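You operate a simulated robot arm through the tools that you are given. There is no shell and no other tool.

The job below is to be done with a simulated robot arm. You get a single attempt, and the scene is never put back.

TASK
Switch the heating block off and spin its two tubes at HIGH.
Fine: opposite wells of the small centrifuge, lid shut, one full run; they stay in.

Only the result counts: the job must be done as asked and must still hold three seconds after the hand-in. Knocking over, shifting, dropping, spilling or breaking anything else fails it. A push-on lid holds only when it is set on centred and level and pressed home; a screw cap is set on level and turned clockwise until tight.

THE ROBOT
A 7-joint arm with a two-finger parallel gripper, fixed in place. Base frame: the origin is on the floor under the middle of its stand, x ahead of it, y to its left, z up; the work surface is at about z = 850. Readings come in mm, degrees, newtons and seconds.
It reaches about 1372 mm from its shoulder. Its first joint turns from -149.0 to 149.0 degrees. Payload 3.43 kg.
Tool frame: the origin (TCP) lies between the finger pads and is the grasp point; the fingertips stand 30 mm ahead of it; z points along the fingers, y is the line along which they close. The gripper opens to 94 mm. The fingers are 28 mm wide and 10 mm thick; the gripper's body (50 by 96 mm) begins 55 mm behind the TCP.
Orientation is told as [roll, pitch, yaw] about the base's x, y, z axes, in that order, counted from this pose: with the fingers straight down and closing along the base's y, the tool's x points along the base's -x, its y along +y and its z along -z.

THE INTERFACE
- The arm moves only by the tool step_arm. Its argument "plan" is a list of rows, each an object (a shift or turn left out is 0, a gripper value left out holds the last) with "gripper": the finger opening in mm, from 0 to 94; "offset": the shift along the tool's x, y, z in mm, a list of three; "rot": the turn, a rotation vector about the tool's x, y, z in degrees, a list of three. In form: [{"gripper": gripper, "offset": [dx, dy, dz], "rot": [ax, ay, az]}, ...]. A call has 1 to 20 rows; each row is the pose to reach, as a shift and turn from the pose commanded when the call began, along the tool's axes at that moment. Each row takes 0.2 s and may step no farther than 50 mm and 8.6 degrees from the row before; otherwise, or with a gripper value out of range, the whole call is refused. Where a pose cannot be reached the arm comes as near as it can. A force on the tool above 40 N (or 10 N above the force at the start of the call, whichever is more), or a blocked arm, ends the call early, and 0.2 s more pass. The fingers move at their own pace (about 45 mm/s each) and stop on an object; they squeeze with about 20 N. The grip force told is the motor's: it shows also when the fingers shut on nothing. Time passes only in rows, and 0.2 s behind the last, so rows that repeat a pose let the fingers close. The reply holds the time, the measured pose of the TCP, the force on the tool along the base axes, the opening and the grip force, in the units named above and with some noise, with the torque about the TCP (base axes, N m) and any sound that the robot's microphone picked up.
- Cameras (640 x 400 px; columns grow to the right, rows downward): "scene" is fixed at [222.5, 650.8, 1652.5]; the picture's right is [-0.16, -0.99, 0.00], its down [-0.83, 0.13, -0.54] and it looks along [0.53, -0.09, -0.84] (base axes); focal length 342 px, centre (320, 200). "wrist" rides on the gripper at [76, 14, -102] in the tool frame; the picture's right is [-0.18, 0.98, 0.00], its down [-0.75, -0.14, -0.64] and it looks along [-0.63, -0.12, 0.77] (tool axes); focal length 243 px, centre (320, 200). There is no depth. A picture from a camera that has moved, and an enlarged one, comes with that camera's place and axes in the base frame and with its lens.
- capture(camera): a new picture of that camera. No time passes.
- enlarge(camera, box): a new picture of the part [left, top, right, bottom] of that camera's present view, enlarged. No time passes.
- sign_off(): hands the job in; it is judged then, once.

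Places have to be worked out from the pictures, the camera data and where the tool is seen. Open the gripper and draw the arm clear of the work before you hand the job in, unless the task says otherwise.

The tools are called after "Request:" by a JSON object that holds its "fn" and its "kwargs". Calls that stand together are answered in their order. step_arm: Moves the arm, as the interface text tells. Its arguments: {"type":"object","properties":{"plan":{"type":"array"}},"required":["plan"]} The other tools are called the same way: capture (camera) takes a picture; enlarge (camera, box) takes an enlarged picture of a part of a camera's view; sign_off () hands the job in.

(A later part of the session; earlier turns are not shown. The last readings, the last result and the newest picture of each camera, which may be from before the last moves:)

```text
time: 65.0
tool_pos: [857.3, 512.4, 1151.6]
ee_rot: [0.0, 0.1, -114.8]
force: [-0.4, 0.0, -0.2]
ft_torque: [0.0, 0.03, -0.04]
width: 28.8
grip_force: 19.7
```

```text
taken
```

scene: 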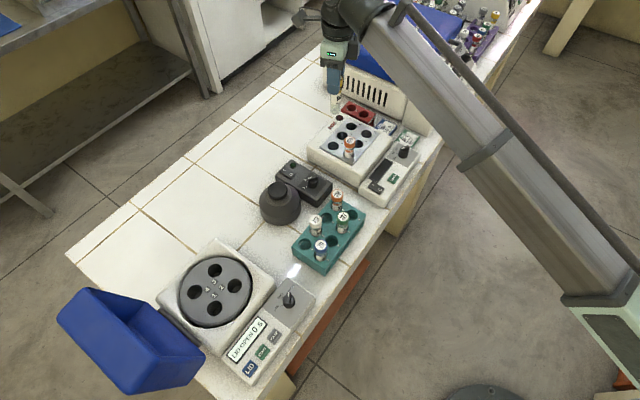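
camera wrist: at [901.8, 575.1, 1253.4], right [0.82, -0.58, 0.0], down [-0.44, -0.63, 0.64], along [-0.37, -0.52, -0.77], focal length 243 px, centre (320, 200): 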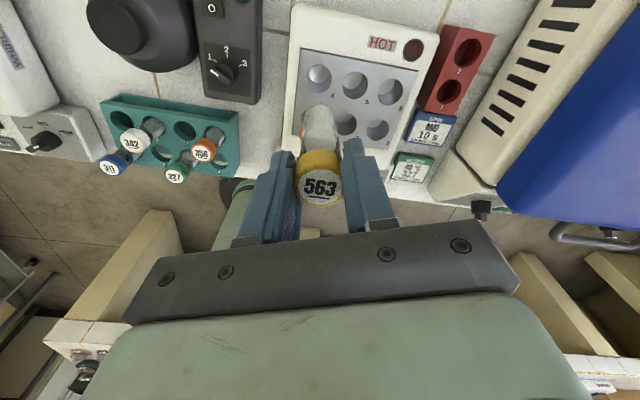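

Tube 563 is out and hangs straight in the fingers. I enlarge it to judge its length.

Request:
{"fn": "enlarge", "kwargs": {"camera": "scene", "box": [300, 30, 380, 130]}}

Request:
{"fn": "enlarge", "kwargs": {"camera": "wrist", "box": [240, 60, 400, 220]}}

```text
4.00 times, centred on (340, 80) of scene
camera zoom: at [222.5, 650.8, 1652.5], right [-0.16, -0.99, 0.0], down [-0.83, 0.13, -0.54], along [0.53, -0.09, -0.84], focal length 1369 px, centre (240, 680)
```

zoom: 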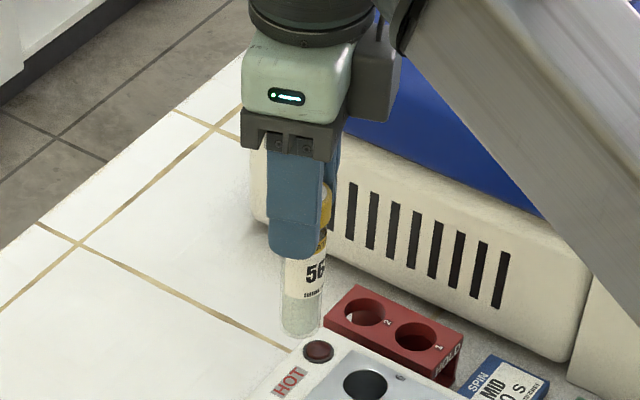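

```text
2.50 times, centred on (320, 140) of wrist
camera zoom: at [901.8, 575.1, 1253.4], right [0.82, -0.58, 0.0], down [-0.44, -0.63, 0.64], along [-0.37, -0.52, -0.77], focal length 606 px, centre (320, 350)
```

zoom: 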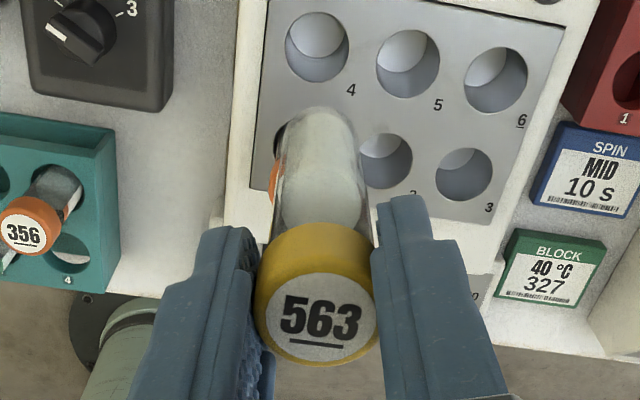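

The tube is about 105 mm long (its bottom at about TCP − 105). I carry it high over to the rotor, turning to yaw 33, to hover above well 3.

Request:
{"fn": "step_arm", "kwargs": {"plan": [{"gripper": 20, "offset": [4, -11, -14], "rot": [0, 0, -4]}, {"offset": [12, -33, -28], "rot": [0, 0, -11.5]}, {"offset": [21, -57, -28], "rot": [0, 0, -19.5]}, {"offset": [29, -80, -28], "rot": [0, 0, -27.5]}, {"offset": [38, -103, -28], "rot": [0, 0, -35.5]}, {"offset": [46, -126, -28], "rot": [0, 0, -43.5]}, {"offset": [55, -149, -28], "rot": [0, 0, -51.5]}, {"offset": [63, -172, -28], "rot": [0, 0, -59.5]}, {"offset": [72, -196, -28], "rot": [0, 0, -67.5]}, {"offset": [80, -219, -28], "rot": [0, 0, -75.5]}, {"offset": [89, -242, -28], "rot": [0, 0, -83.5]}, {"offset": [97, -265, -28], "rot": [0, 0, -91.5]}, {"offset": [106, -289, -28], "rot": [0, 0, -99.5]}, {"offset": [115, -312, -28], "rot": [0, 0, -107.5]}, {"offset": [123, -335, -28], "rot": [0, 0, -115.5]}, {"offset": [132, -358, -28], "rot": [0, 0, -123.5]}, {"offset": [140, -382, -28], "rot": [0, 0, -131.5]}, {"offset": [149, -405, -28], "rot": [0, 0, -139.5]}, {"offset": [156, -424, -28], "rot": [0, 0, -145]}, {"offset": [158.7, -431.4, -28], "rot": [0, 0, -147.8]}]}}

Request:
{"fn": "capture", "kwargs": {"camera": "wrist"}}

Request:
{"fn": "capture", "kwargs": {"camera": "scene"}}

```text
time: 69.2
tool_pos: [531.8, 837.3, 1180.6]
ee_rot: [0.0, 0.1, 33.2]
force: [-0.2, 1.0, -0.8]
ft_torque: [0.02, 0.0, 0.0]
width: 29.0
grip_force: 19.6
```

```text
taken
camera wrist: at [459.5, 807.2, 1282.0], right [-0.38, 0.92, 0.0], down [0.71, 0.29, 0.64], along [0.59, 0.25, -0.77], focal length 243 px, centre (320, 200)
```

wrist: 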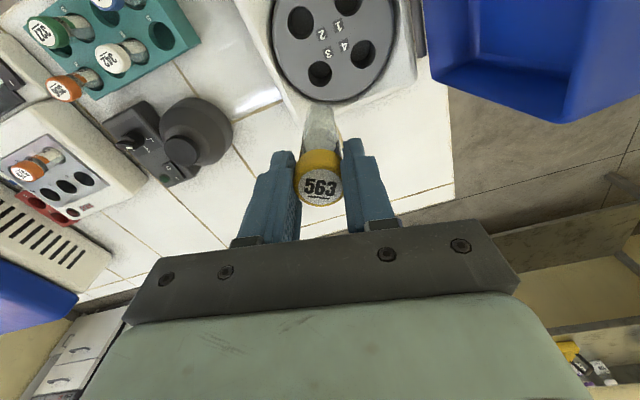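

```text
taken
```

scene: 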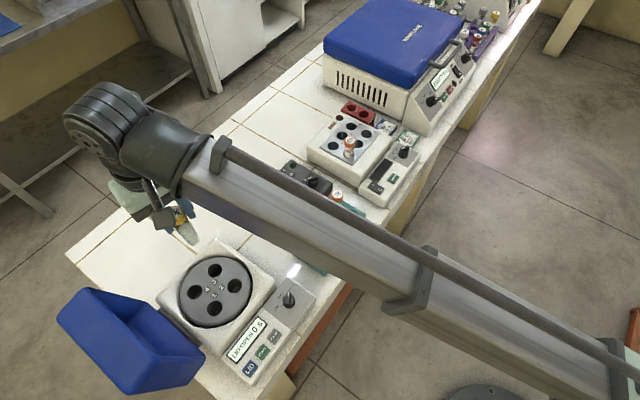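

The tube hangs above the rotor's far well. I enlarge the rotor to place the wells with this level view.

Request:
{"fn": "enlarge", "kwargs": {"camera": "wrist", "box": [250, 0, 430, 150]}}

Request:
{"fn": "enlarge", "kwargs": {"camera": "scene", "box": [100, 180, 280, 340]}}

```text
2.67 times, centred on (340, 75) of wrist
camera zoom: at [459.5, 807.2, 1282.0], right [-0.38, 0.92, 0.0], down [0.71, 0.29, 0.64], along [0.59, 0.25, -0.77], focal length 647 px, centre (267, 533)
```

zoom: 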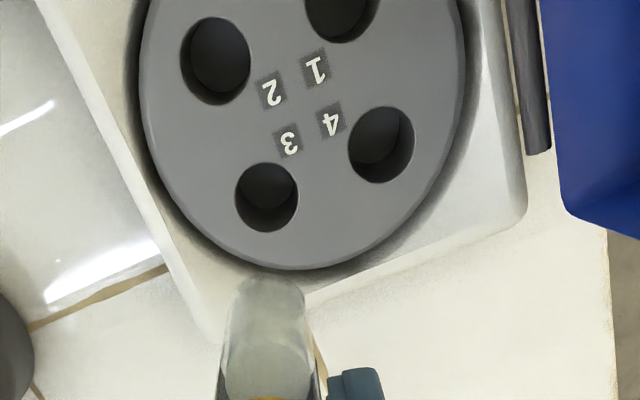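

```text
2.50 times, centred on (190, 260) of scene
camera zoom: at [222.5, 650.8, 1652.5], right [-0.16, -0.99, 0.0], down [-0.83, 0.13, -0.54], along [0.53, -0.09, -0.84], focal length 855 px, centre (645, 50)
```

zoom: 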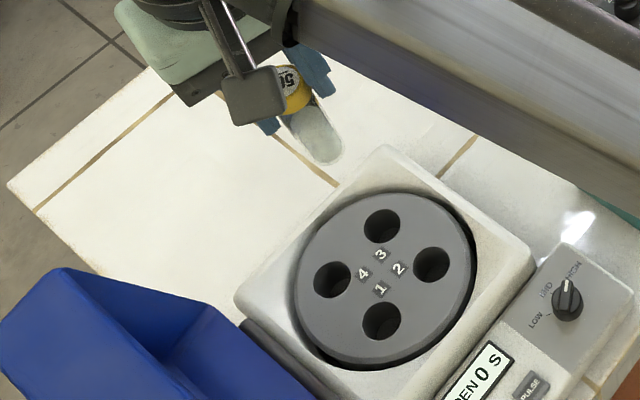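

This level view gives W3 at (533.0, 837.8), W1 at (447.8, 837). I centre on W3 and lower until the tube's bottom is about 15–20 mm above the rotor.

Request:
{"fn": "step_arm", "kwargs": {"plan": [{"gripper": 20, "offset": [-2.2, -0.6, 20]}, {"offset": [-2.2, -0.6, 50]}, {"offset": [-2.2, -0.6, 80]}, {"offset": [-2.2, -0.6, 110]}, {"offset": [-2.2, -0.6, 130]}, {"offset": [-2.2, -0.6, 135]}, {"offset": [-2.2, -0.6, 135]}]}}

Request:
{"fn": "capture", "kwargs": {"camera": "wrist"}}

Request:
{"fn": "enlarge", "kwargs": {"camera": "wrist", "box": [250, 40, 390, 210]}}

Request:
{"fn": "enlarge", "kwargs": {"camera": "scene", "box": [120, 200, 300, 350]}}

```text
time: 70.8
tool_pos: [534.0, 840.1, 1045.4]
ee_rot: [0.0, 0.0, 33.0]
force: [-0.4, -0.4, 0.2]
ft_torque: [-0.02, 0.03, 0.02]
width: 29.0
grip_force: 20.2
```

```text
taken
camera wrist: at [461.9, 809.6, 1146.8], right [-0.38, 0.92, 0.0], down [0.71, 0.29, 0.64], along [0.59, 0.25, -0.77], focal length 243 px, centre (320, 200)
```

wrist: 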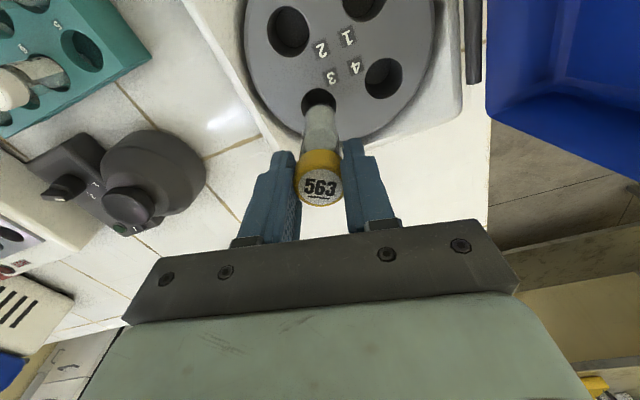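

```text
2.35 times, centred on (320, 125) of wrist
camera zoom: at [461.9, 809.6, 1146.8], right [-0.38, 0.92, 0.0], down [0.71, 0.29, 0.64], along [0.59, 0.25, -0.77], focal length 571 px, centre (320, 376)
```

zoom: 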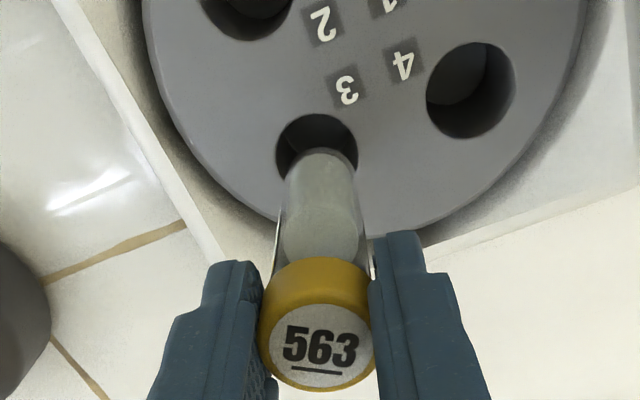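

```text
2.67 times, centred on (210, 275) of scene
camera zoom: at [222.5, 650.8, 1652.5], right [-0.16, -0.99, 0.0], down [-0.83, 0.13, -0.54], along [0.53, -0.09, -0.84], focal length 912 px, centre (613, 0)
```

zoom: 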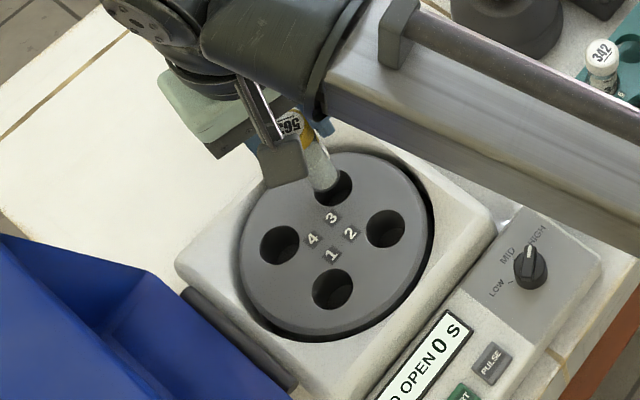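

The wells fit: I'm about 1.5 mm off toward +y, so I correct that and lower the tube into well 3 in small steps.

Request:
{"fn": "step_arm", "kwargs": {"plan": [{"gripper": 20, "offset": [1.1, -1.1, 5]}, {"offset": [1.1, -1.1, 10]}, {"offset": [1.1, -1.1, 15]}, {"offset": [1.1, -1.1, 20]}, {"offset": [1.1, -1.1, 25]}, {"offset": [1.1, -1.1, 30]}, {"offset": [1.1, -1.1, 35]}, {"offset": [1.1, -1.1, 40]}]}}

Request:
{"fn": "enlarge", "kwargs": {"camera": "wrist", "box": [250, 40, 390, 210]}}

Request:
{"fn": "enlarge", "kwargs": {"camera": "scene", "box": [150, 210, 290, 330]}}

```text
time: 72.6
tool_pos: [533.6, 835.8, 1005.0]
ee_rot: [0.0, 0.1, 33.0]
force: [0.4, 0.2, 0.1]
ft_torque: [-0.01, 0.01, -0.02]
width: 28.6
grip_force: 19.9
```

```text
2.35 times, centred on (320, 125) of wrist
camera zoom: at [461.6, 806.5, 1106.5], right [-0.38, 0.92, 0.0], down [0.71, 0.29, 0.64], along [0.59, 0.25, -0.77], focal length 571 px, centre (320, 376)
```

zoom: 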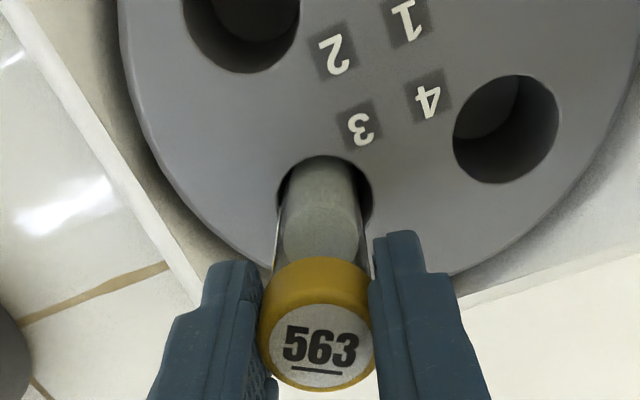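

```text
3.33 times, centred on (220, 270) of scene
camera zoom: at [222.5, 650.8, 1652.5], right [-0.16, -0.99, 0.0], down [-0.83, 0.13, -0.54], along [0.53, -0.09, -0.84], focal length 1141 px, centre (653, -33)
```

zoom: 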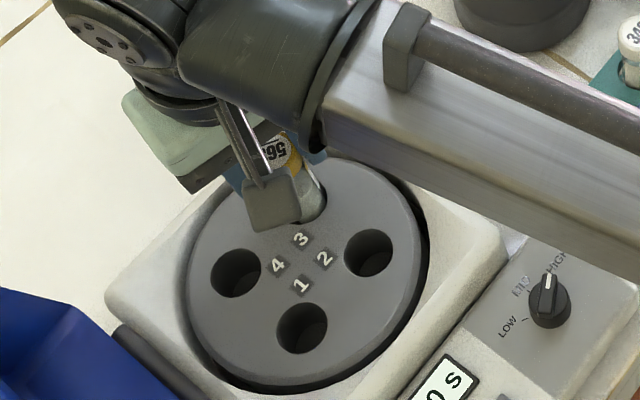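

The tube is about 20 mm into well 3, some 1.5 mm off the well's middle; I centre it and continue lowering.

Request:
{"fn": "step_arm", "kwargs": {"plan": [{"gripper": 20, "offset": [0, 1.3, 3]}, {"offset": [0, 1.3, 7]}, {"offset": [0, 1.3, 11]}, {"offset": [0, 1.3, 15]}, {"offset": [0, 1.3, 19]}, {"offset": [0, 1.3, 23]}, {"offset": [0, 1.3, 26]}]}}

Request:
{"fn": "enlarge", "kwargs": {"camera": "wrist", "box": [250, 40, 390, 210]}}

```text
time: 74.2
tool_pos: [531.1, 836.9, 980.6]
ee_rot: [0.1, -0.2, 32.9]
force: [-0.6, 0.3, 17.7]
ft_torque: [0.11, 0.09, 0.01]
width: 29.2
grip_force: 20.2
```

```text
2.35 times, centred on (320, 125) of wrist
camera zoom: at [460.3, 807.2, 1082.1], right [-0.38, 0.92, 0.0], down [0.71, 0.29, 0.64], along [0.59, 0.25, -0.77], focal length 571 px, centre (320, 376)
```

zoom: 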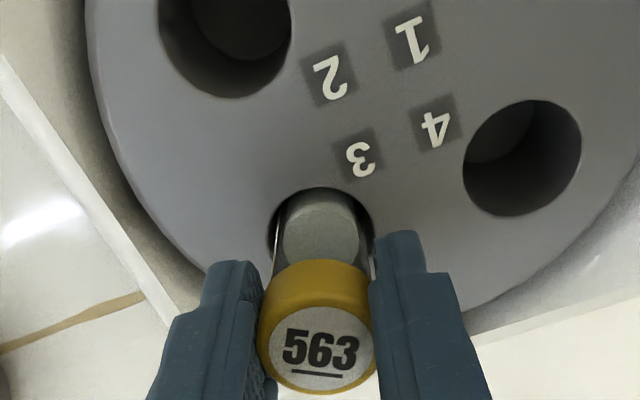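

It touched bottom at TCP z ≈ 981 (about 45 mm deep, same as in the block). I ease off the push, open the fingers and rise.

Request:
{"fn": "step_arm", "kwargs": {"plan": [{"gripper": 20, "offset": [0.8, 0, -2]}, {"gripper": 50, "offset": [0.8, 0, -2]}, {"offset": [0.8, 0, -2]}, {"offset": [0.8, 0, -2]}, {"offset": [0.8, 0, -20]}, {"offset": [0.8, 0, -50]}, {"offset": [0.8, 0, -90]}, {"offset": [0.8, 0, -130]}, {"offset": [0.8, 0, -130]}]}}

Request:
{"fn": "capture", "kwargs": {"camera": "wrist"}}

Request:
{"fn": "capture", "kwargs": {"camera": "scene"}}

```text
time: 76.2
tool_pos: [531.0, 837.0, 1110.9]
ee_rot: [-0.1, 0.1, 33.0]
force: [-0.8, 1.0, 0.9]
ft_torque: [0.01, 0.01, 0.01]
width: 49.9
grip_force: 0.0
```

```text
taken
camera wrist: at [459.2, 807.2, 1212.0], right [-0.38, 0.92, 0.0], down [0.71, 0.29, 0.64], along [0.59, 0.24, -0.77], focal length 243 px, centre (320, 200)
```

wrist: 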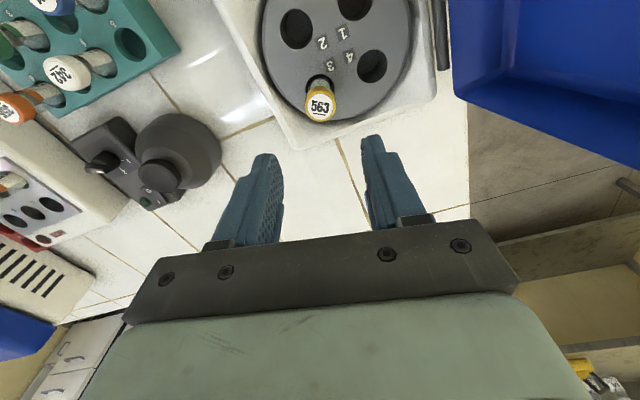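

```text
taken
```

scene: 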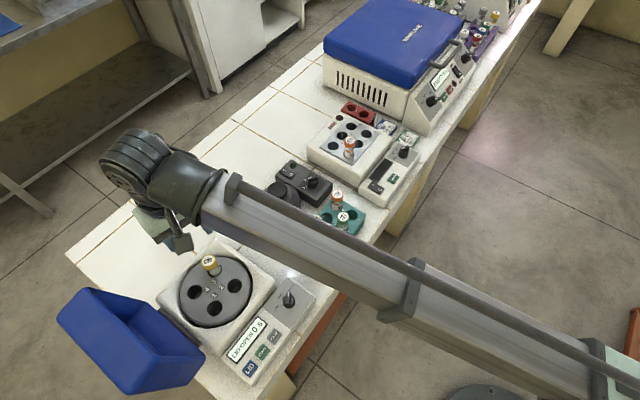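

Request:
{"fn": "enlarge", "kwargs": {"camera": "scene", "box": [150, 230, 290, 340]}}

Request:
{"fn": "enlarge", "kwargs": {"camera": "wrist", "box": [240, 0, 440, 160]}}

```text
3.64 times, centred on (220, 285) of scene
camera zoom: at [222.5, 650.8, 1652.5], right [-0.16, -0.99, 0.0], down [-0.83, 0.13, -0.54], along [0.53, -0.09, -0.84], focal length 1244 px, centre (684, -109)
```

zoom: 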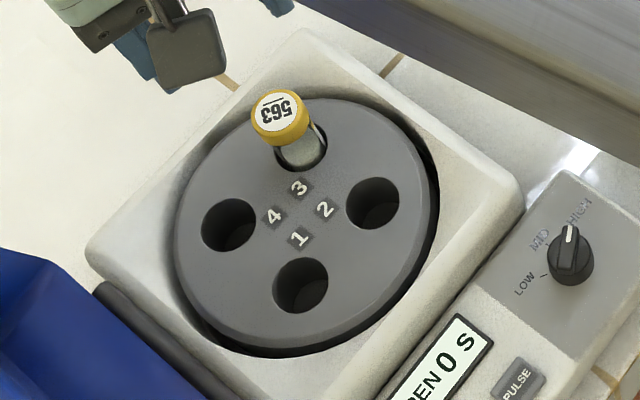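

```text
2.50 times, centred on (340, 80) of wrist
camera zoom: at [459.2, 807.2, 1212.0], right [-0.38, 0.92, 0.0], down [0.71, 0.29, 0.64], along [0.59, 0.24, -0.77], focal length 606 px, centre (270, 500)
```

zoom: 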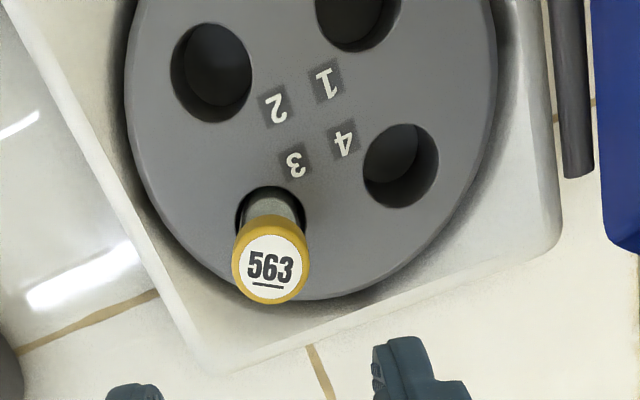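

Tube 563 stands properly in well 3. I go back high to the heating block at yaw -115 for tube 575.

Request:
{"fn": "step_arm", "kwargs": {"plan": [{"gripper": 62, "offset": [-1, -8, -15], "rot": [0, 0, 4]}, {"offset": [-2, -25, -30], "rot": [0, 0, 11]}, {"offset": [-5, -49, -30], "rot": [0, 0, 19]}, {"offset": [-7, -74, -30], "rot": [0, 0, 27]}, {"offset": [-10, -99, -30], "rot": [0, 0, 35]}, {"offset": [-12, -124, -30], "rot": [0, 0, 43]}, {"offset": [-15, -149, -30], "rot": [0, 0, 51]}, {"offset": [-17, -174, -30], "rot": [0, 0, 59]}, {"offset": [-20, -199, -30], "rot": [0, 0, 67]}, {"offset": [-22, -224, -30], "rot": [0, 0, 75]}, {"offset": [-25, -249, -30], "rot": [0, 0, 83]}, {"offset": [-27, -274, -30], "rot": [0, 0, 91]}, {"offset": [-29, -299, -30], "rot": [0, 0, 99]}, {"offset": [-32, -324, -30], "rot": [0, 0, 107]}, {"offset": [-34, -349, -30], "rot": [0, 0, 115]}, {"offset": [-37, -374, -30], "rot": [0, 0, 123]}, {"offset": [-39, -400, -20], "rot": [0, 0, 131]}, {"offset": [-42, -426, 0], "rot": [0, 0, 139]}, {"offset": [-44, -448, 20], "rot": [0, 0, 145]}, {"offset": [-45.1, -460.2, 30], "rot": [0, 0, 148]}]}}

Request:
{"fn": "step_arm", "kwargs": {"plan": [{"gripper": 62, "offset": [0, 0, 25]}, {"offset": [0, 0, 50]}, {"offset": [0, 0, 50]}]}}

Request:
{"fn": "capture", "kwargs": {"camera": "wrist"}}

Request:
{"fn": "capture", "kwargs": {"camera": "scene"}}

```text
time: 80.4
tool_pos: [820.9, 477.1, 1078.4]
ee_rot: [-0.1, 0.0, -115.1]
force: [0.3, -0.2, -0.2]
ft_torque: [0.01, 0.02, 0.01]
width: 62.1
grip_force: 0.1
```

```text
time: 81.2
tool_pos: [822.0, 475.0, 1028.7]
ee_rot: [0.0, 0.0, -115.0]
force: [-0.1, 1.0, 0.8]
ft_torque: [0.02, -0.05, 0.0]
width: 61.9
grip_force: 0.0
```

```text
taken
camera wrist: at [865.6, 538.8, 1130.2], right [0.81, -0.58, 0.0], down [-0.45, -0.62, 0.64], along [-0.37, -0.52, -0.77], focal length 243 px, centre (320, 200)
```

wrist: 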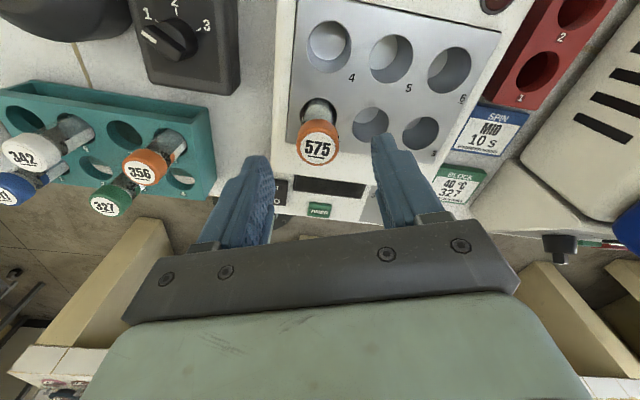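

```text
taken
```

scene: 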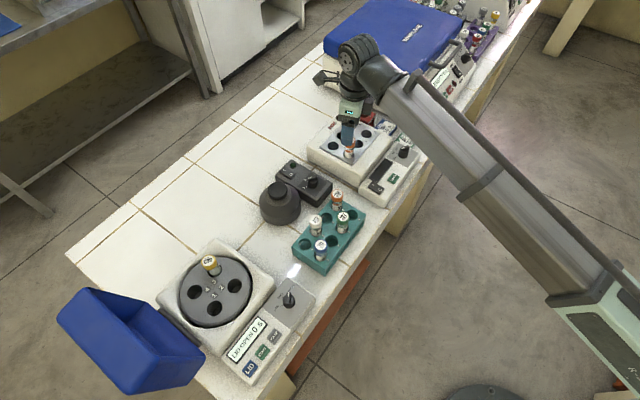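

575's cap lies about 3.5 mm from the tool axis; I correct that, lower around it and close.

Request:
{"fn": "step_arm", "kwargs": {"plan": [{"gripper": 62, "offset": [-2.7, -2.4, 0]}, {"offset": [-2.7, -2.4, 15]}, {"offset": [-2.7, -2.4, 32]}, {"offset": [-2.7, -2.4, 46]}, {"offset": [-2.7, -2.4, 46]}, {"gripper": 20, "offset": [-2.7, -2.4, 46]}, {"offset": [-2.7, -2.4, 46]}, {"offset": [-2.7, -2.4, 46]}, {"offset": [-2.7, -2.4, 46]}]}}

Request:
{"fn": "capture", "kwargs": {"camera": "wrist"}}

```text
time: 83.2
tool_pos: [818.9, 474.3, 982.8]
ee_rot: [0.0, 0.0, -115.0]
force: [1.1, 0.0, 0.9]
ft_torque: [0.01, 0.01, 0.0]
width: 28.9
grip_force: 20.2
```

```text
taken
camera wrist: at [863.0, 536.8, 1083.5], right [0.81, -0.58, 0.0], down [-0.45, -0.62, 0.64], along [-0.37, -0.52, -0.77], focal length 243 px, centre (320, 200)
```

wrist: 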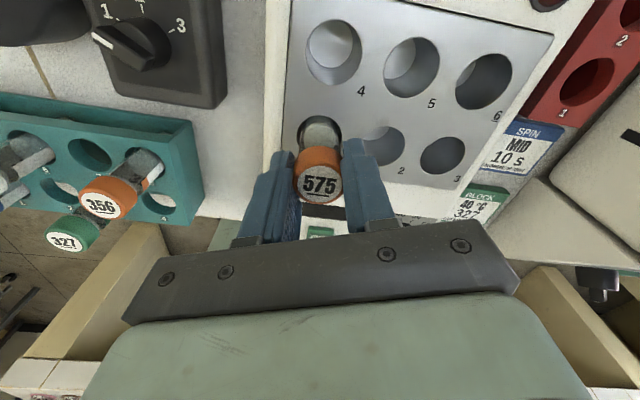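

Tube 575 is gripped (28.9 mm). I lift it straight up.

Request:
{"fn": "step_arm", "kwargs": {"plan": [{"gripper": 20, "offset": [0, 0, -5]}, {"offset": [0, 0, -15]}, {"offset": [0, 0, -35]}, {"offset": [0, 0, -60]}, {"offset": [0, 0, -90]}, {"offset": [0, 0, -120]}, {"offset": [0, 0, -150]}, {"offset": [0, 0, -175]}, {"offset": [0, 0, -195]}, {"offset": [0, 0, -195]}]}}

Request:
{"fn": "capture", "kwargs": {"camera": "wrist"}}

```text
time: 85.4
tool_pos: [818.2, 472.5, 1179.7]
ee_rot: [0.0, 0.0, -115.0]
force: [-0.3, -0.1, -0.7]
ft_torque: [-0.01, -0.02, -0.01]
width: 28.7
grip_force: 20.0
```

```text
taken
camera wrist: at [862.9, 535.9, 1280.4], right [0.81, -0.58, 0.0], down [-0.45, -0.62, 0.64], along [-0.37, -0.52, -0.77], focal length 243 px, centre (320, 200)
```

wrist: 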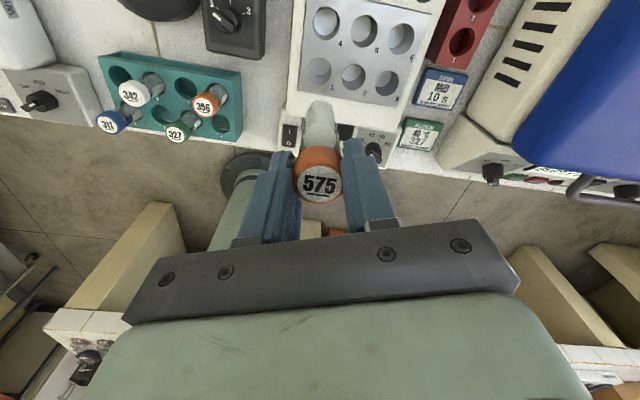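

Held well. I carry it high to hover above well 1, opposite well 3.

Request:
{"fn": "step_arm", "kwargs": {"plan": [{"gripper": 20, "offset": [4, -12, 0], "rot": [0, 0, -4]}, {"offset": [12, -35, 0], "rot": [0, 0, -11.5]}, {"offset": [22, -61, 0], "rot": [0, 0, -19.5]}, {"offset": [31, -88, 0], "rot": [0, 0, -27.5]}, {"offset": [41, -115, 0], "rot": [0, 0, -35.5]}, {"offset": [50, -142, 0], "rot": [0, 0, -43.5]}, {"offset": [60, -169, 0], "rot": [0, 0, -51.5]}, {"offset": [69, -196, 0], "rot": [0, 0, -59.5]}, {"offset": [79, -223, 0], "rot": [0, 0, -67.5]}, {"offset": [88, -249, 0], "rot": [0, 0, -75.5]}, {"offset": [98, -276, 0], "rot": [0, 0, -83.5]}, {"offset": [107, -303, 0], "rot": [0, 0, -91.5]}, {"offset": [117, -330, 0], "rot": [0, 0, -99.5]}, {"offset": [126, -356, 0], "rot": [0, 0, -107.5]}, {"offset": [136, -383, 0], "rot": [0, 0, -115.5]}, {"offset": [145, -410, 0], "rot": [0, 0, -123.5]}, {"offset": [155, -437, 0], "rot": [0, 0, -131.5]}, {"offset": [164, -463, 0], "rot": [0, 0, -139.5]}, {"offset": [171, -482, 0], "rot": [0, 0, -145]}, {"offset": [173.7, -489.6, 0], "rot": [0, 0, -148]}]}}

Request:
{"fn": "capture", "kwargs": {"camera": "wrist"}}

Request:
{"fn": "capture", "kwargs": {"camera": "scene"}}

```text
time: 89.6
tool_pos: [446.1, 839.2, 1177.8]
ee_rot: [0.0, 0.1, 33.1]
force: [-0.5, -0.2, -1.0]
ft_torque: [0.02, -0.01, 0.0]
width: 28.9
grip_force: 20.3
```

```text
taken
camera wrist: at [374.4, 808.9, 1278.2], right [-0.38, 0.92, 0.0], down [0.71, 0.29, 0.64], along [0.59, 0.25, -0.77], focal length 243 px, centre (320, 200)
```

wrist: 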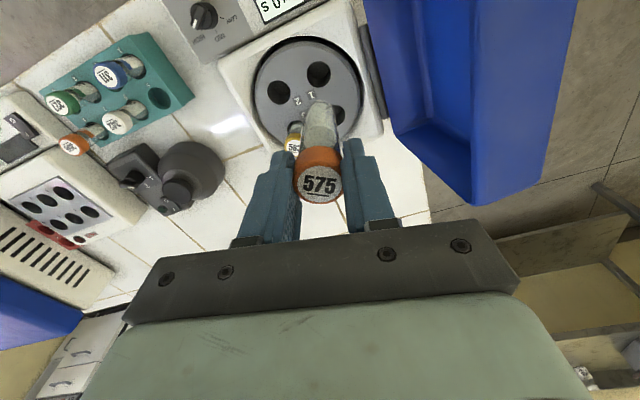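

```text
taken
```

scene: 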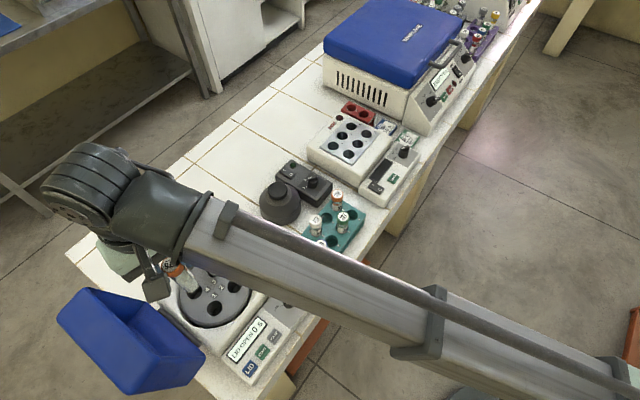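

I enlarge to place well 1 under the tube.

Request:
{"fn": "enlarge", "kwargs": {"camera": "wrist", "box": [230, 20, 400, 150]}}

Request:
{"fn": "enlarge", "kwargs": {"camera": "scene", "box": [40, 220, 280, 400]}}

```text
3.08 times, centred on (315, 85) of wrist
camera zoom: at [374.4, 808.9, 1278.2], right [-0.38, 0.92, 0.0], down [0.71, 0.29, 0.64], along [0.59, 0.25, -0.77], focal length 746 px, centre (335, 554)
```

zoom: 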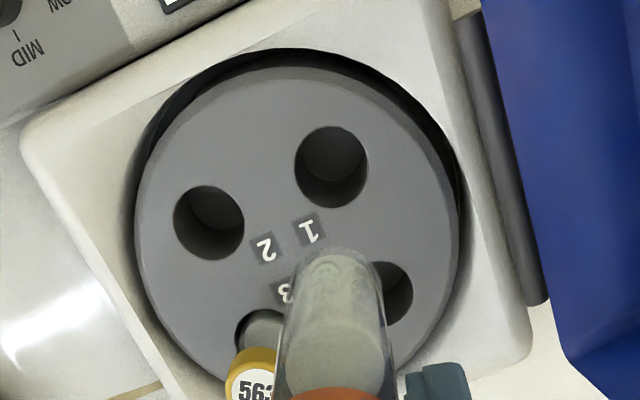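

```text
2.22 times, centred on (160, 310) of scene
camera zoom: at [222.5, 650.8, 1652.5], right [-0.16, -0.99, 0.0], down [-0.83, 0.13, -0.54], along [0.53, -0.09, -0.84], focal length 760 px, centre (676, -44)
```

zoom: 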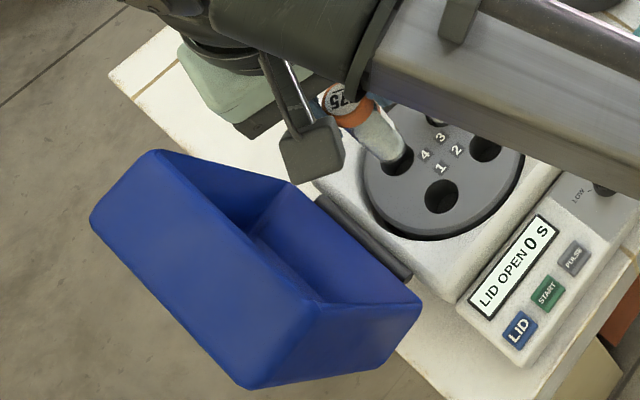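

Well 1 is at (447.8, 837.8), about 2 mm off the tube's axis. I correct that and lower to just above the rotor.

Request:
{"fn": "step_arm", "kwargs": {"plan": [{"gripper": 20, "offset": [-1.3, -1.9, 20]}, {"offset": [-1.3, -1.9, 50]}, {"offset": [-1.3, -1.9, 80]}, {"offset": [-1.3, -1.9, 110]}, {"offset": [-1.3, -1.9, 128]}, {"offset": [-1.3, -1.9, 134]}, {"offset": [-1.3, -1.9, 134]}]}}

Request:
{"fn": "enlarge", "kwargs": {"camera": "wrist", "box": [250, 40, 390, 210]}}

Request:
{"fn": "enlarge", "kwargs": {"camera": "scene", "box": [100, 210, 280, 350]}}

```text
time: 91.2
tool_pos: [448.0, 837.0, 1044.3]
ee_rot: [0.1, 0.0, 33.0]
force: [-0.3, 0.0, -0.8]
ft_torque: [0.0, 0.0, 0.03]
width: 28.6
grip_force: 20.4
```

```text
2.35 times, centred on (320, 125) of wrist
camera zoom: at [375.4, 807.4, 1145.4], right [-0.38, 0.92, 0.0], down [0.71, 0.29, 0.64], along [0.59, 0.25, -0.77], focal length 571 px, centre (320, 376)
```

zoom: 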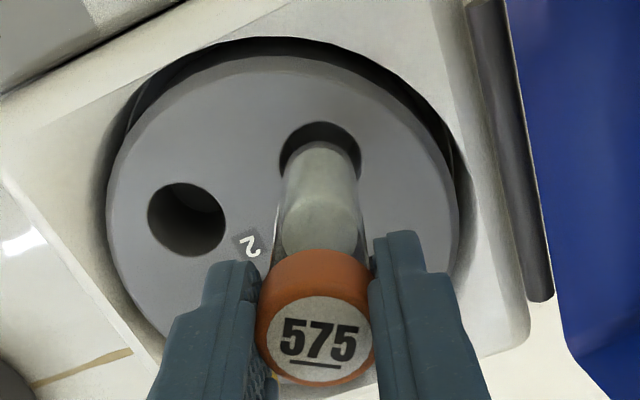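

```text
2.86 times, centred on (190, 280) of scene
camera zoom: at [222.5, 650.8, 1652.5], right [-0.16, -0.99, 0.0], down [-0.83, 0.13, -0.54], along [0.53, -0.09, -0.84], focal length 978 px, centre (691, -29)
```

zoom: 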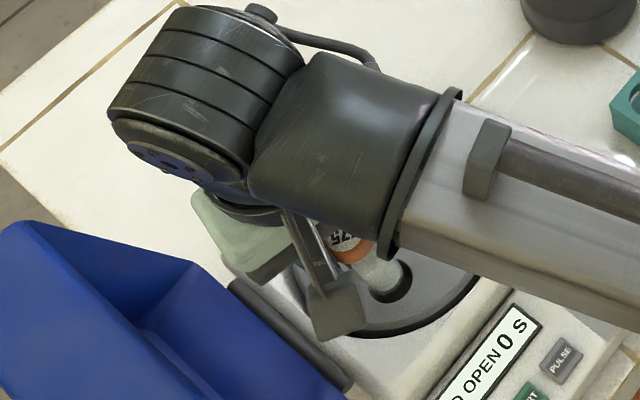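

The tube is centred over well 1. I lower it into the well.

Request:
{"fn": "step_arm", "kwargs": {"plan": [{"gripper": 20, "offset": [-1, 0, 6]}, {"offset": [-1, 0, 12]}, {"offset": [-1, 0, 18]}, {"offset": [-1, 0, 24]}, {"offset": [-1, 0, 30]}, {"offset": [-1, 0, 36]}, {"offset": [-1, 0, 42]}, {"offset": [-1, 0, 48]}, {"offset": [-1, 0, 54]}]}}

Request:
{"fn": "enlarge", "kwargs": {"camera": "wrist", "box": [250, 40, 390, 210]}}

```text
time: 93.2
tool_pos: [449.6, 836.2, 990.7]
ee_rot: [0.1, 0.1, 32.9]
force: [-0.2, 0.3, -3.9]
ft_torque: [0.05, -0.03, -0.01]
width: 28.7
grip_force: 20.3
```

```text
2.35 times, centred on (320, 125) of wrist
camera zoom: at [377.5, 808.3, 1091.6], right [-0.38, 0.92, 0.0], down [0.71, 0.29, 0.64], along [0.59, 0.24, -0.77], focal length 571 px, centre (320, 376)
```

zoom: 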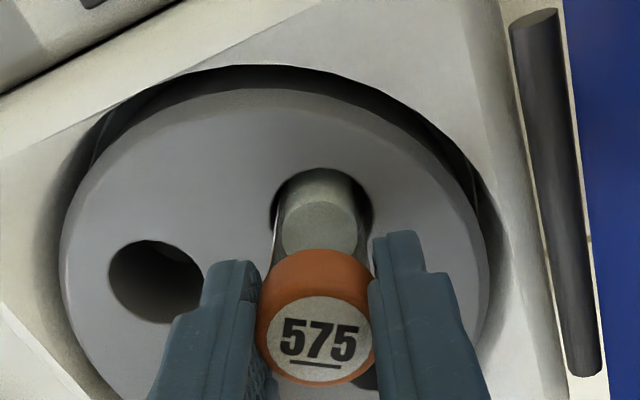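

It slides in freely. I lower the last millimetres until it seats.

Request:
{"fn": "step_arm", "kwargs": {"plan": [{"gripper": 20, "offset": [0.8, 0, 3]}, {"offset": [0.8, 0, 6]}, {"offset": [0.8, 0, 8]}, {"offset": [0.8, 0, 10]}, {"offset": [0.8, 0, 12]}]}}

```text
time: 94.4
tool_pos: [448.7, 837.9, 980.0]
ee_rot: [0.1, 0.0, 33.0]
force: [0.0, 0.0, 17.6]
ft_torque: [-0.13, -0.07, 0.0]
width: 28.9
grip_force: 20.0
```

It has bottomed at the same depth as the first (TCP z 980, 17.6 N). I ease off, open and rise.

Request:
{"fn": "step_arm", "kwargs": {"plan": [{"gripper": 20, "offset": [0, 0, -2]}, {"gripper": 50, "offset": [0, 0, -2]}, {"offset": [0, 0, -2]}, {"offset": [0, 0, -2]}, {"offset": [0, 0, -20]}, {"offset": [0, 0, -50]}, {"offset": [0, 0, -90]}, {"offset": [0, 0, -130]}, {"offset": [0, 0, -170]}, {"offset": [0, 0, -190]}]}}

Request:
{"fn": "capture", "kwargs": {"camera": "wrist"}}

Request:
{"fn": "capture", "kwargs": {"camera": "scene"}}

```text
time: 96.6
tool_pos: [448.6, 837.0, 1171.9]
ee_rot: [0.1, 0.0, 33.0]
force: [0.4, -0.9, 1.1]
ft_torque: [0.01, 0.01, 0.01]
width: 50.0
grip_force: 0.1
```

```text
taken
camera wrist: at [376.7, 808.0, 1272.2], right [-0.38, 0.92, 0.0], down [0.71, 0.29, 0.64], along [0.59, 0.24, -0.77], focal length 243 px, centre (320, 200)
```

wrist: 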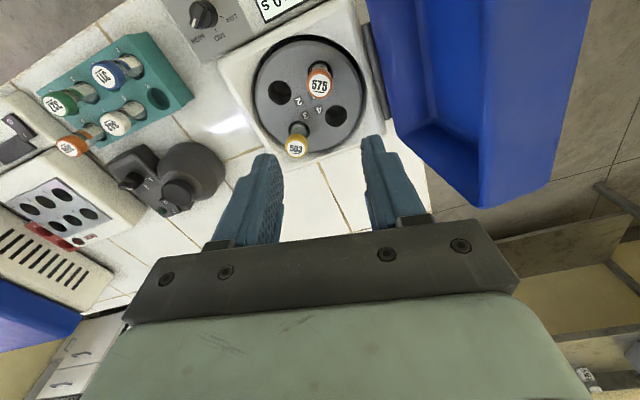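

```text
taken
```

scene: 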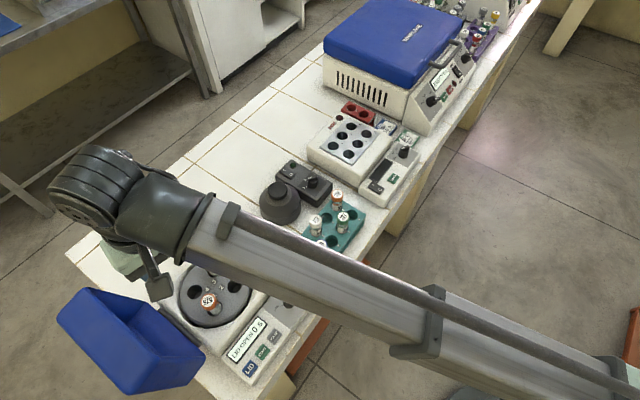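

Both tubes stand in wells 1 and 3. I check their seating and the knob closely before closing the lid.

Request:
{"fn": "enlarge", "kwargs": {"camera": "wrist", "box": [180, 0, 400, 170]}}

Request:
{"fn": "enlarge", "kwargs": {"camera": "scene", "box": [40, 250, 290, 400]}}

```text
2.35 times, centred on (290, 85) of wrist
camera zoom: at [376.7, 808.0, 1272.2], right [-0.38, 0.92, 0.0], down [0.71, 0.29, 0.64], along [0.59, 0.24, -0.77], focal length 571 px, centre (391, 471)
```

zoom: 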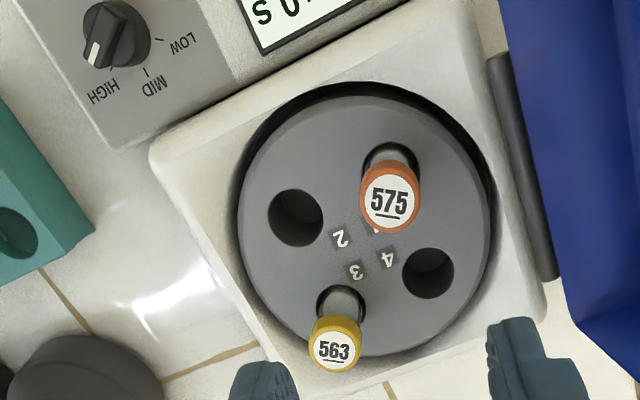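

```text
2.56 times, centred on (165, 325) of scene
camera zoom: at [222.5, 650.8, 1652.5], right [-0.16, -0.99, 0.0], down [-0.83, 0.13, -0.54], along [0.53, -0.09, -0.84], focal length 876 px, centre (717, -120)
```

zoom: 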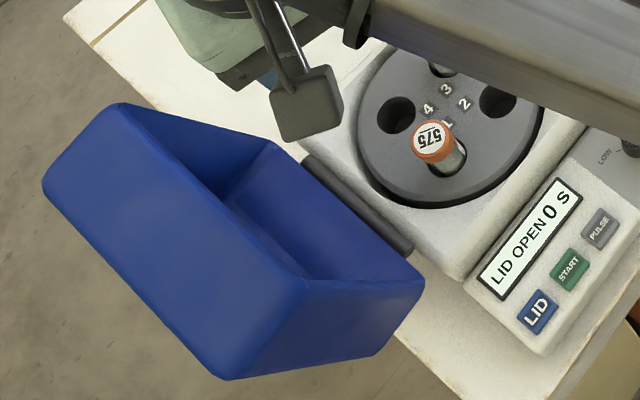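

Both tubes are seated in opposite wells, and the pointer is on HIGH. The lid stands open about 101° with its outer face to the left; I'll go over it with closed fingers to its left side (yaw -45) and push it over to the right.

Request:
{"fn": "step_arm", "kwargs": {"plan": [{"gripper": 0, "offset": [0, 0, -25]}, {"offset": [1.6, 22, -30], "rot": [0, 0, 7.8]}, {"offset": [3.3, 44, -30], "rot": [0, 0, 15.6]}, {"offset": [4.9, 66, -30], "rot": [0, 0, 23.4]}, {"offset": [6.6, 88, -30], "rot": [0, 0, 31.2]}, {"offset": [8.2, 110, -30], "rot": [0, 0, 39]}, {"offset": [9.8, 132, -30], "rot": [0, 0, 46.8]}, {"offset": [11.5, 154, -30], "rot": [0, 0, 54.6]}, {"offset": [13.1, 176, -30], "rot": [0, 0, 62.4]}, {"offset": [14.8, 198, -30], "rot": [0, 0, 70.2]}, {"offset": [16.4, 220.1, -30], "rot": [0, 0, 78]}, {"offset": [16.4, 220.1, -30], "rot": [0, 0, 78]}]}}

Request:
{"fn": "capture", "kwargs": {"camera": "wrist"}}

Request:
{"fn": "capture", "kwargs": {"camera": "scene"}}

```text
time: 99.2
tool_pos: [314.2, 1013.2, 1197.7]
ee_rot: [0.1, 0.0, -45.1]
force: [-0.3, -0.3, 0.1]
ft_torque: [-0.02, -0.02, 0.0]
width: 0.2
grip_force: 19.9
```

```text
taken
camera wrist: at [270.6, 1077.7, 1299.6], right [0.83, 0.56, 0.0], down [0.43, -0.63, 0.64], along [0.36, -0.53, -0.77], focal length 243 px, centre (320, 200)
```

wrist: 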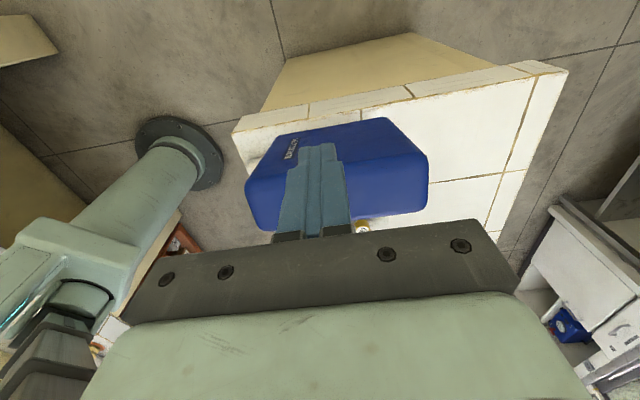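

```text
taken
```

scene: 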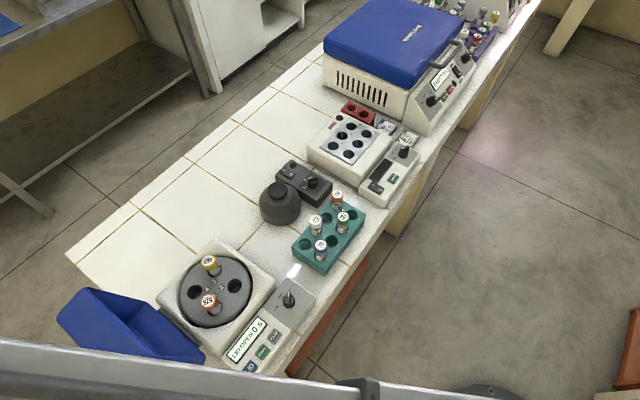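

I look closer at the lid from here to judge its edge relative to the fingers.

Request:
{"fn": "enlarge", "kwargs": {"camera": "wrist", "box": [220, 90, 460, 250]}}

```text
2.50 times, centred on (340, 170) of wrist
camera zoom: at [270.6, 1077.7, 1299.6], right [0.83, 0.56, 0.0], down [0.43, -0.63, 0.64], along [0.36, -0.53, -0.77], focal length 606 px, centre (270, 275)
```

zoom: 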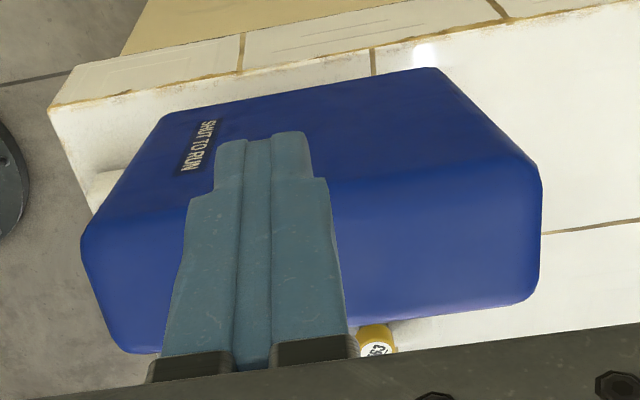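

The lid's upper edge is about 45 mm to the right of the fingers. I go down so the tips are some 30 mm below that edge.

Request:
{"fn": "step_arm", "kwargs": {"plan": [{"gripper": 0, "offset": [0, 0, 30]}, {"offset": [0, 0, 60]}, {"offset": [0, 0, 85]}, {"offset": [0, 0, 97]}, {"offset": [-15, 0, 97]}, {"offset": [-28, 0, 97]}, {"offset": [-28, 0, 97]}]}}

Request:
{"fn": "capture", "kwargs": {"camera": "wrist"}}

Request:
{"fn": "capture", "kwargs": {"camera": "scene"}}

```text
time: 100.8
tool_pos: [336.3, 994.0, 1102.0]
ee_rot: [0.0, 0.0, -45.1]
force: [-0.8, -0.3, 0.2]
ft_torque: [0.0, -0.03, -0.04]
width: 0.3
grip_force: 20.2
```

```text
taken
camera wrist: at [291.3, 1057.8, 1202.0], right [0.83, 0.56, 0.0], down [0.43, -0.63, 0.64], along [0.36, -0.53, -0.77], focal length 243 px, centre (320, 200)
```

wrist: 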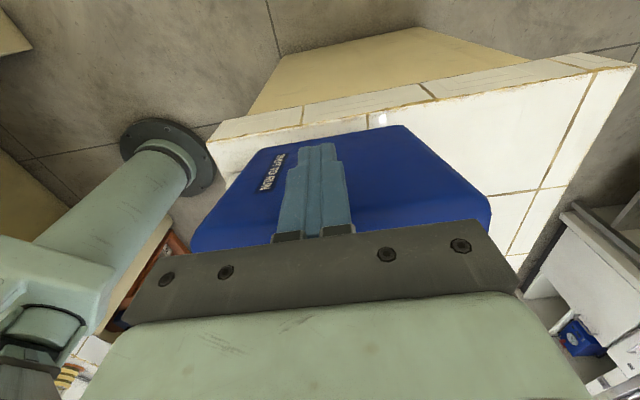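

```text
taken
```

scene: 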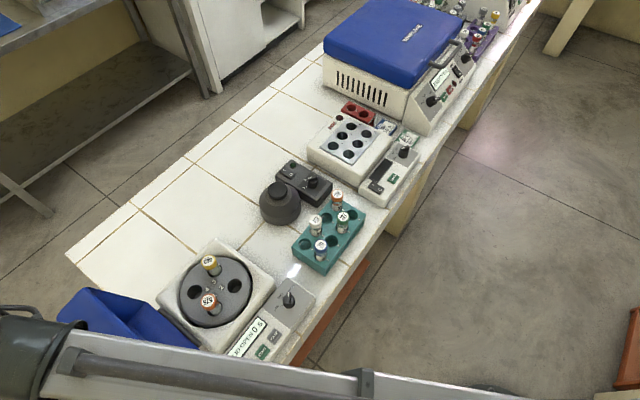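

The fingers are behind the lid's outer face, no contact yet. I push to the right in 10 mm steps, watching the force.

Request:
{"fn": "step_arm", "kwargs": {"plan": [{"gripper": 0, "offset": [-8, 0, 0]}, {"offset": [-16, 0, 0]}, {"offset": [-24, 0, 0]}, {"offset": [-32, 0, 0]}, {"offset": [-40, 0, 0]}]}}

Request:
{"fn": "capture", "kwargs": {"camera": "scene"}}

```text
time: 102.0
tool_pos: [364.4, 965.9, 1100.7]
ee_rot: [0.0, 0.1, -45.0]
force: [-0.8, 2.0, 0.5]
ft_torque: [-0.02, -0.01, 0.0]
width: 0.2
grip_force: 20.3
```

```text
taken
```

scene: 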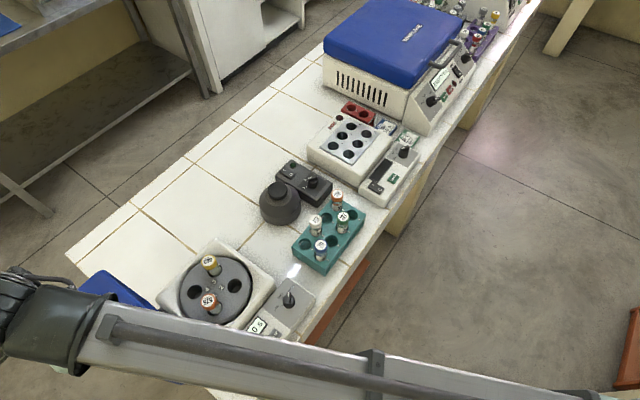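

Light contact of about 2 N; the lid is moving up with the push. I continue.

Request:
{"fn": "step_arm", "kwargs": {"plan": [{"gripper": 0, "offset": [-8, 0, 0]}, {"offset": [-16, 0, 0]}, {"offset": [-24, 0, 0]}, {"offset": [-32, 0, 0]}, {"offset": [-40, 0, 0]}, {"offset": [-48, 0, 0]}]}}

Request:
{"fn": "capture", "kwargs": {"camera": "wrist"}}

Request:
{"fn": "capture", "kwargs": {"camera": "scene"}}

```text
time: 103.4
tool_pos: [397.0, 931.9, 1100.6]
ee_rot: [-0.1, 0.1, -45.0]
force: [-1.0, 1.7, 0.9]
ft_torque: [0.01, 0.01, 0.02]
width: 0.0
grip_force: 19.9
```

```text
taken
camera wrist: at [352.9, 995.4, 1202.1], right [0.83, 0.56, 0.0], down [0.43, -0.63, 0.64], along [0.36, -0.53, -0.77], focal length 243 px, centre (320, 200)
```

wrist: 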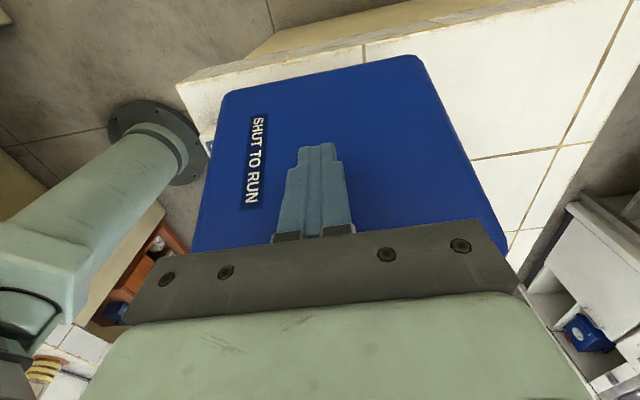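

```text
taken
```

scene: 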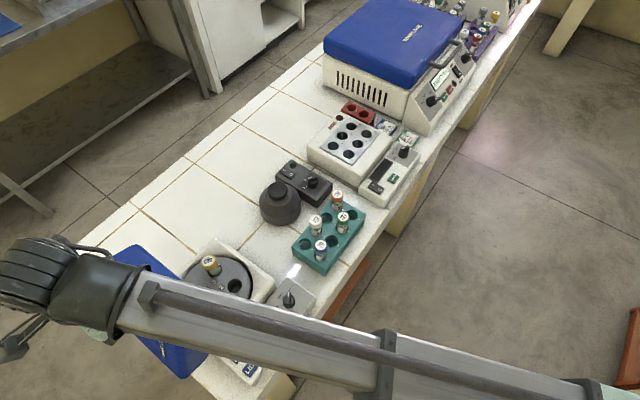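

The lid follows, now at roughly 72°. I push it on past its balance point.

Request:
{"fn": "step_arm", "kwargs": {"plan": [{"gripper": 0, "offset": [-8, 0, 0]}, {"offset": [-16, 0, 0]}, {"offset": [-24, 0, 0]}, {"offset": [-32, 0, 0]}, {"offset": [-40, 0, 0]}, {"offset": [-48, 0, 0]}]}}

Request:
{"fn": "capture", "kwargs": {"camera": "wrist"}}

Request:
{"fn": "capture", "kwargs": {"camera": "scene"}}

```text
time: 104.8
tool_pos: [430.8, 897.9, 1100.5]
ee_rot: [-0.1, 0.0, -45.1]
force: [0.2, 0.9, 0.7]
ft_torque: [0.0, -0.02, -0.02]
width: 0.1
grip_force: 20.0
```

```text
taken
camera wrist: at [387.3, 961.2, 1202.3], right [0.83, 0.56, 0.0], down [0.43, -0.63, 0.64], along [0.36, -0.53, -0.77], focal length 243 px, centre (320, 200)
```

wrist: 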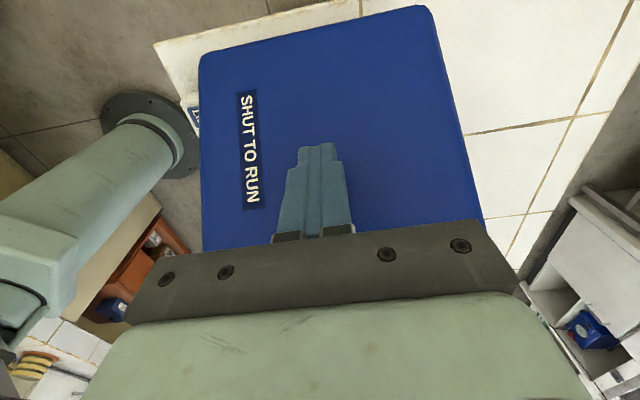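

```text
taken
```

scene: 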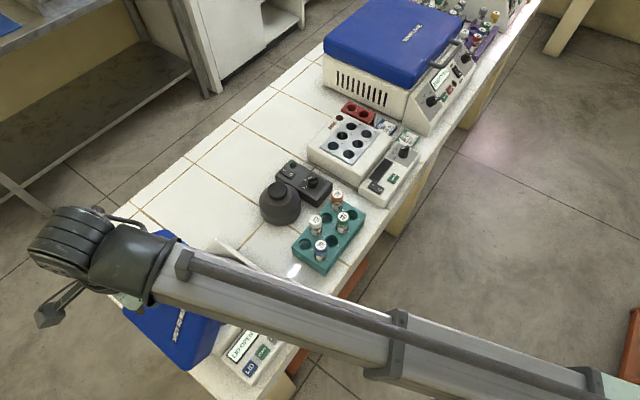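

No force now: the lid lies light against the fingers at about 54°. I carry on right and then downward along its arc.

Request:
{"fn": "step_arm", "kwargs": {"plan": [{"gripper": 0, "offset": [-10, 0, 0]}, {"offset": [-21, 0, 0]}, {"offset": [-32, 0, 0]}, {"offset": [-43, 0, 5]}, {"offset": [-54, 0, 11]}, {"offset": [-65, 0, 18]}, {"offset": [-76, 0, 27]}]}}

Request:
{"fn": "capture", "kwargs": {"camera": "wrist"}}

Request:
{"fn": "capture", "kwargs": {"camera": "scene"}}

```text
time: 106.4
tool_pos: [485.3, 843.7, 1074.8]
ee_rot: [-0.1, 0.0, -44.9]
force: [0.1, 0.2, 0.8]
ft_torque: [0.03, 0.04, 0.0]
width: 0.1
grip_force: 19.6
```

```text
taken
camera wrist: at [441.8, 906.2, 1175.9], right [0.83, 0.56, 0.0], down [0.43, -0.63, 0.64], along [0.36, -0.53, -0.77], focal length 243 px, centre (320, 200)
```

wrist: 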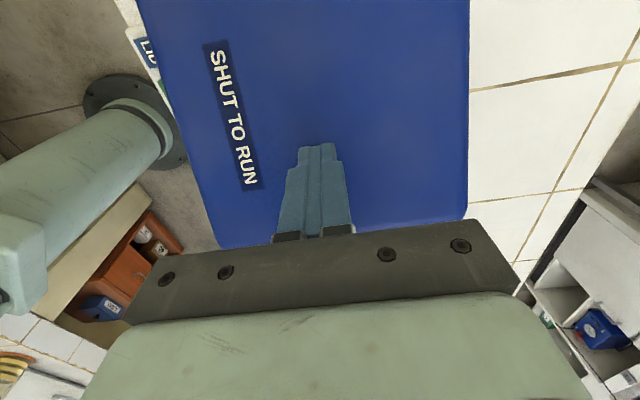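

```text
taken
```

scene: 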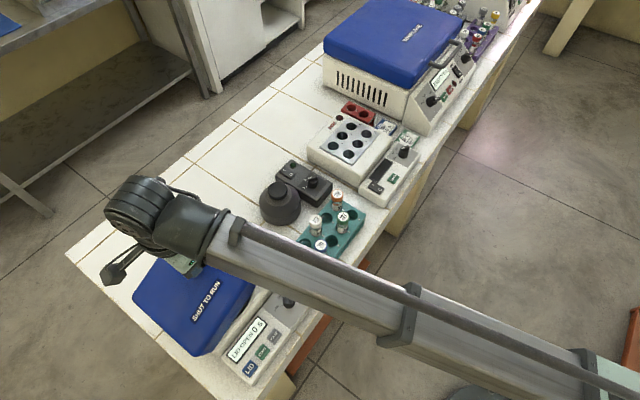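

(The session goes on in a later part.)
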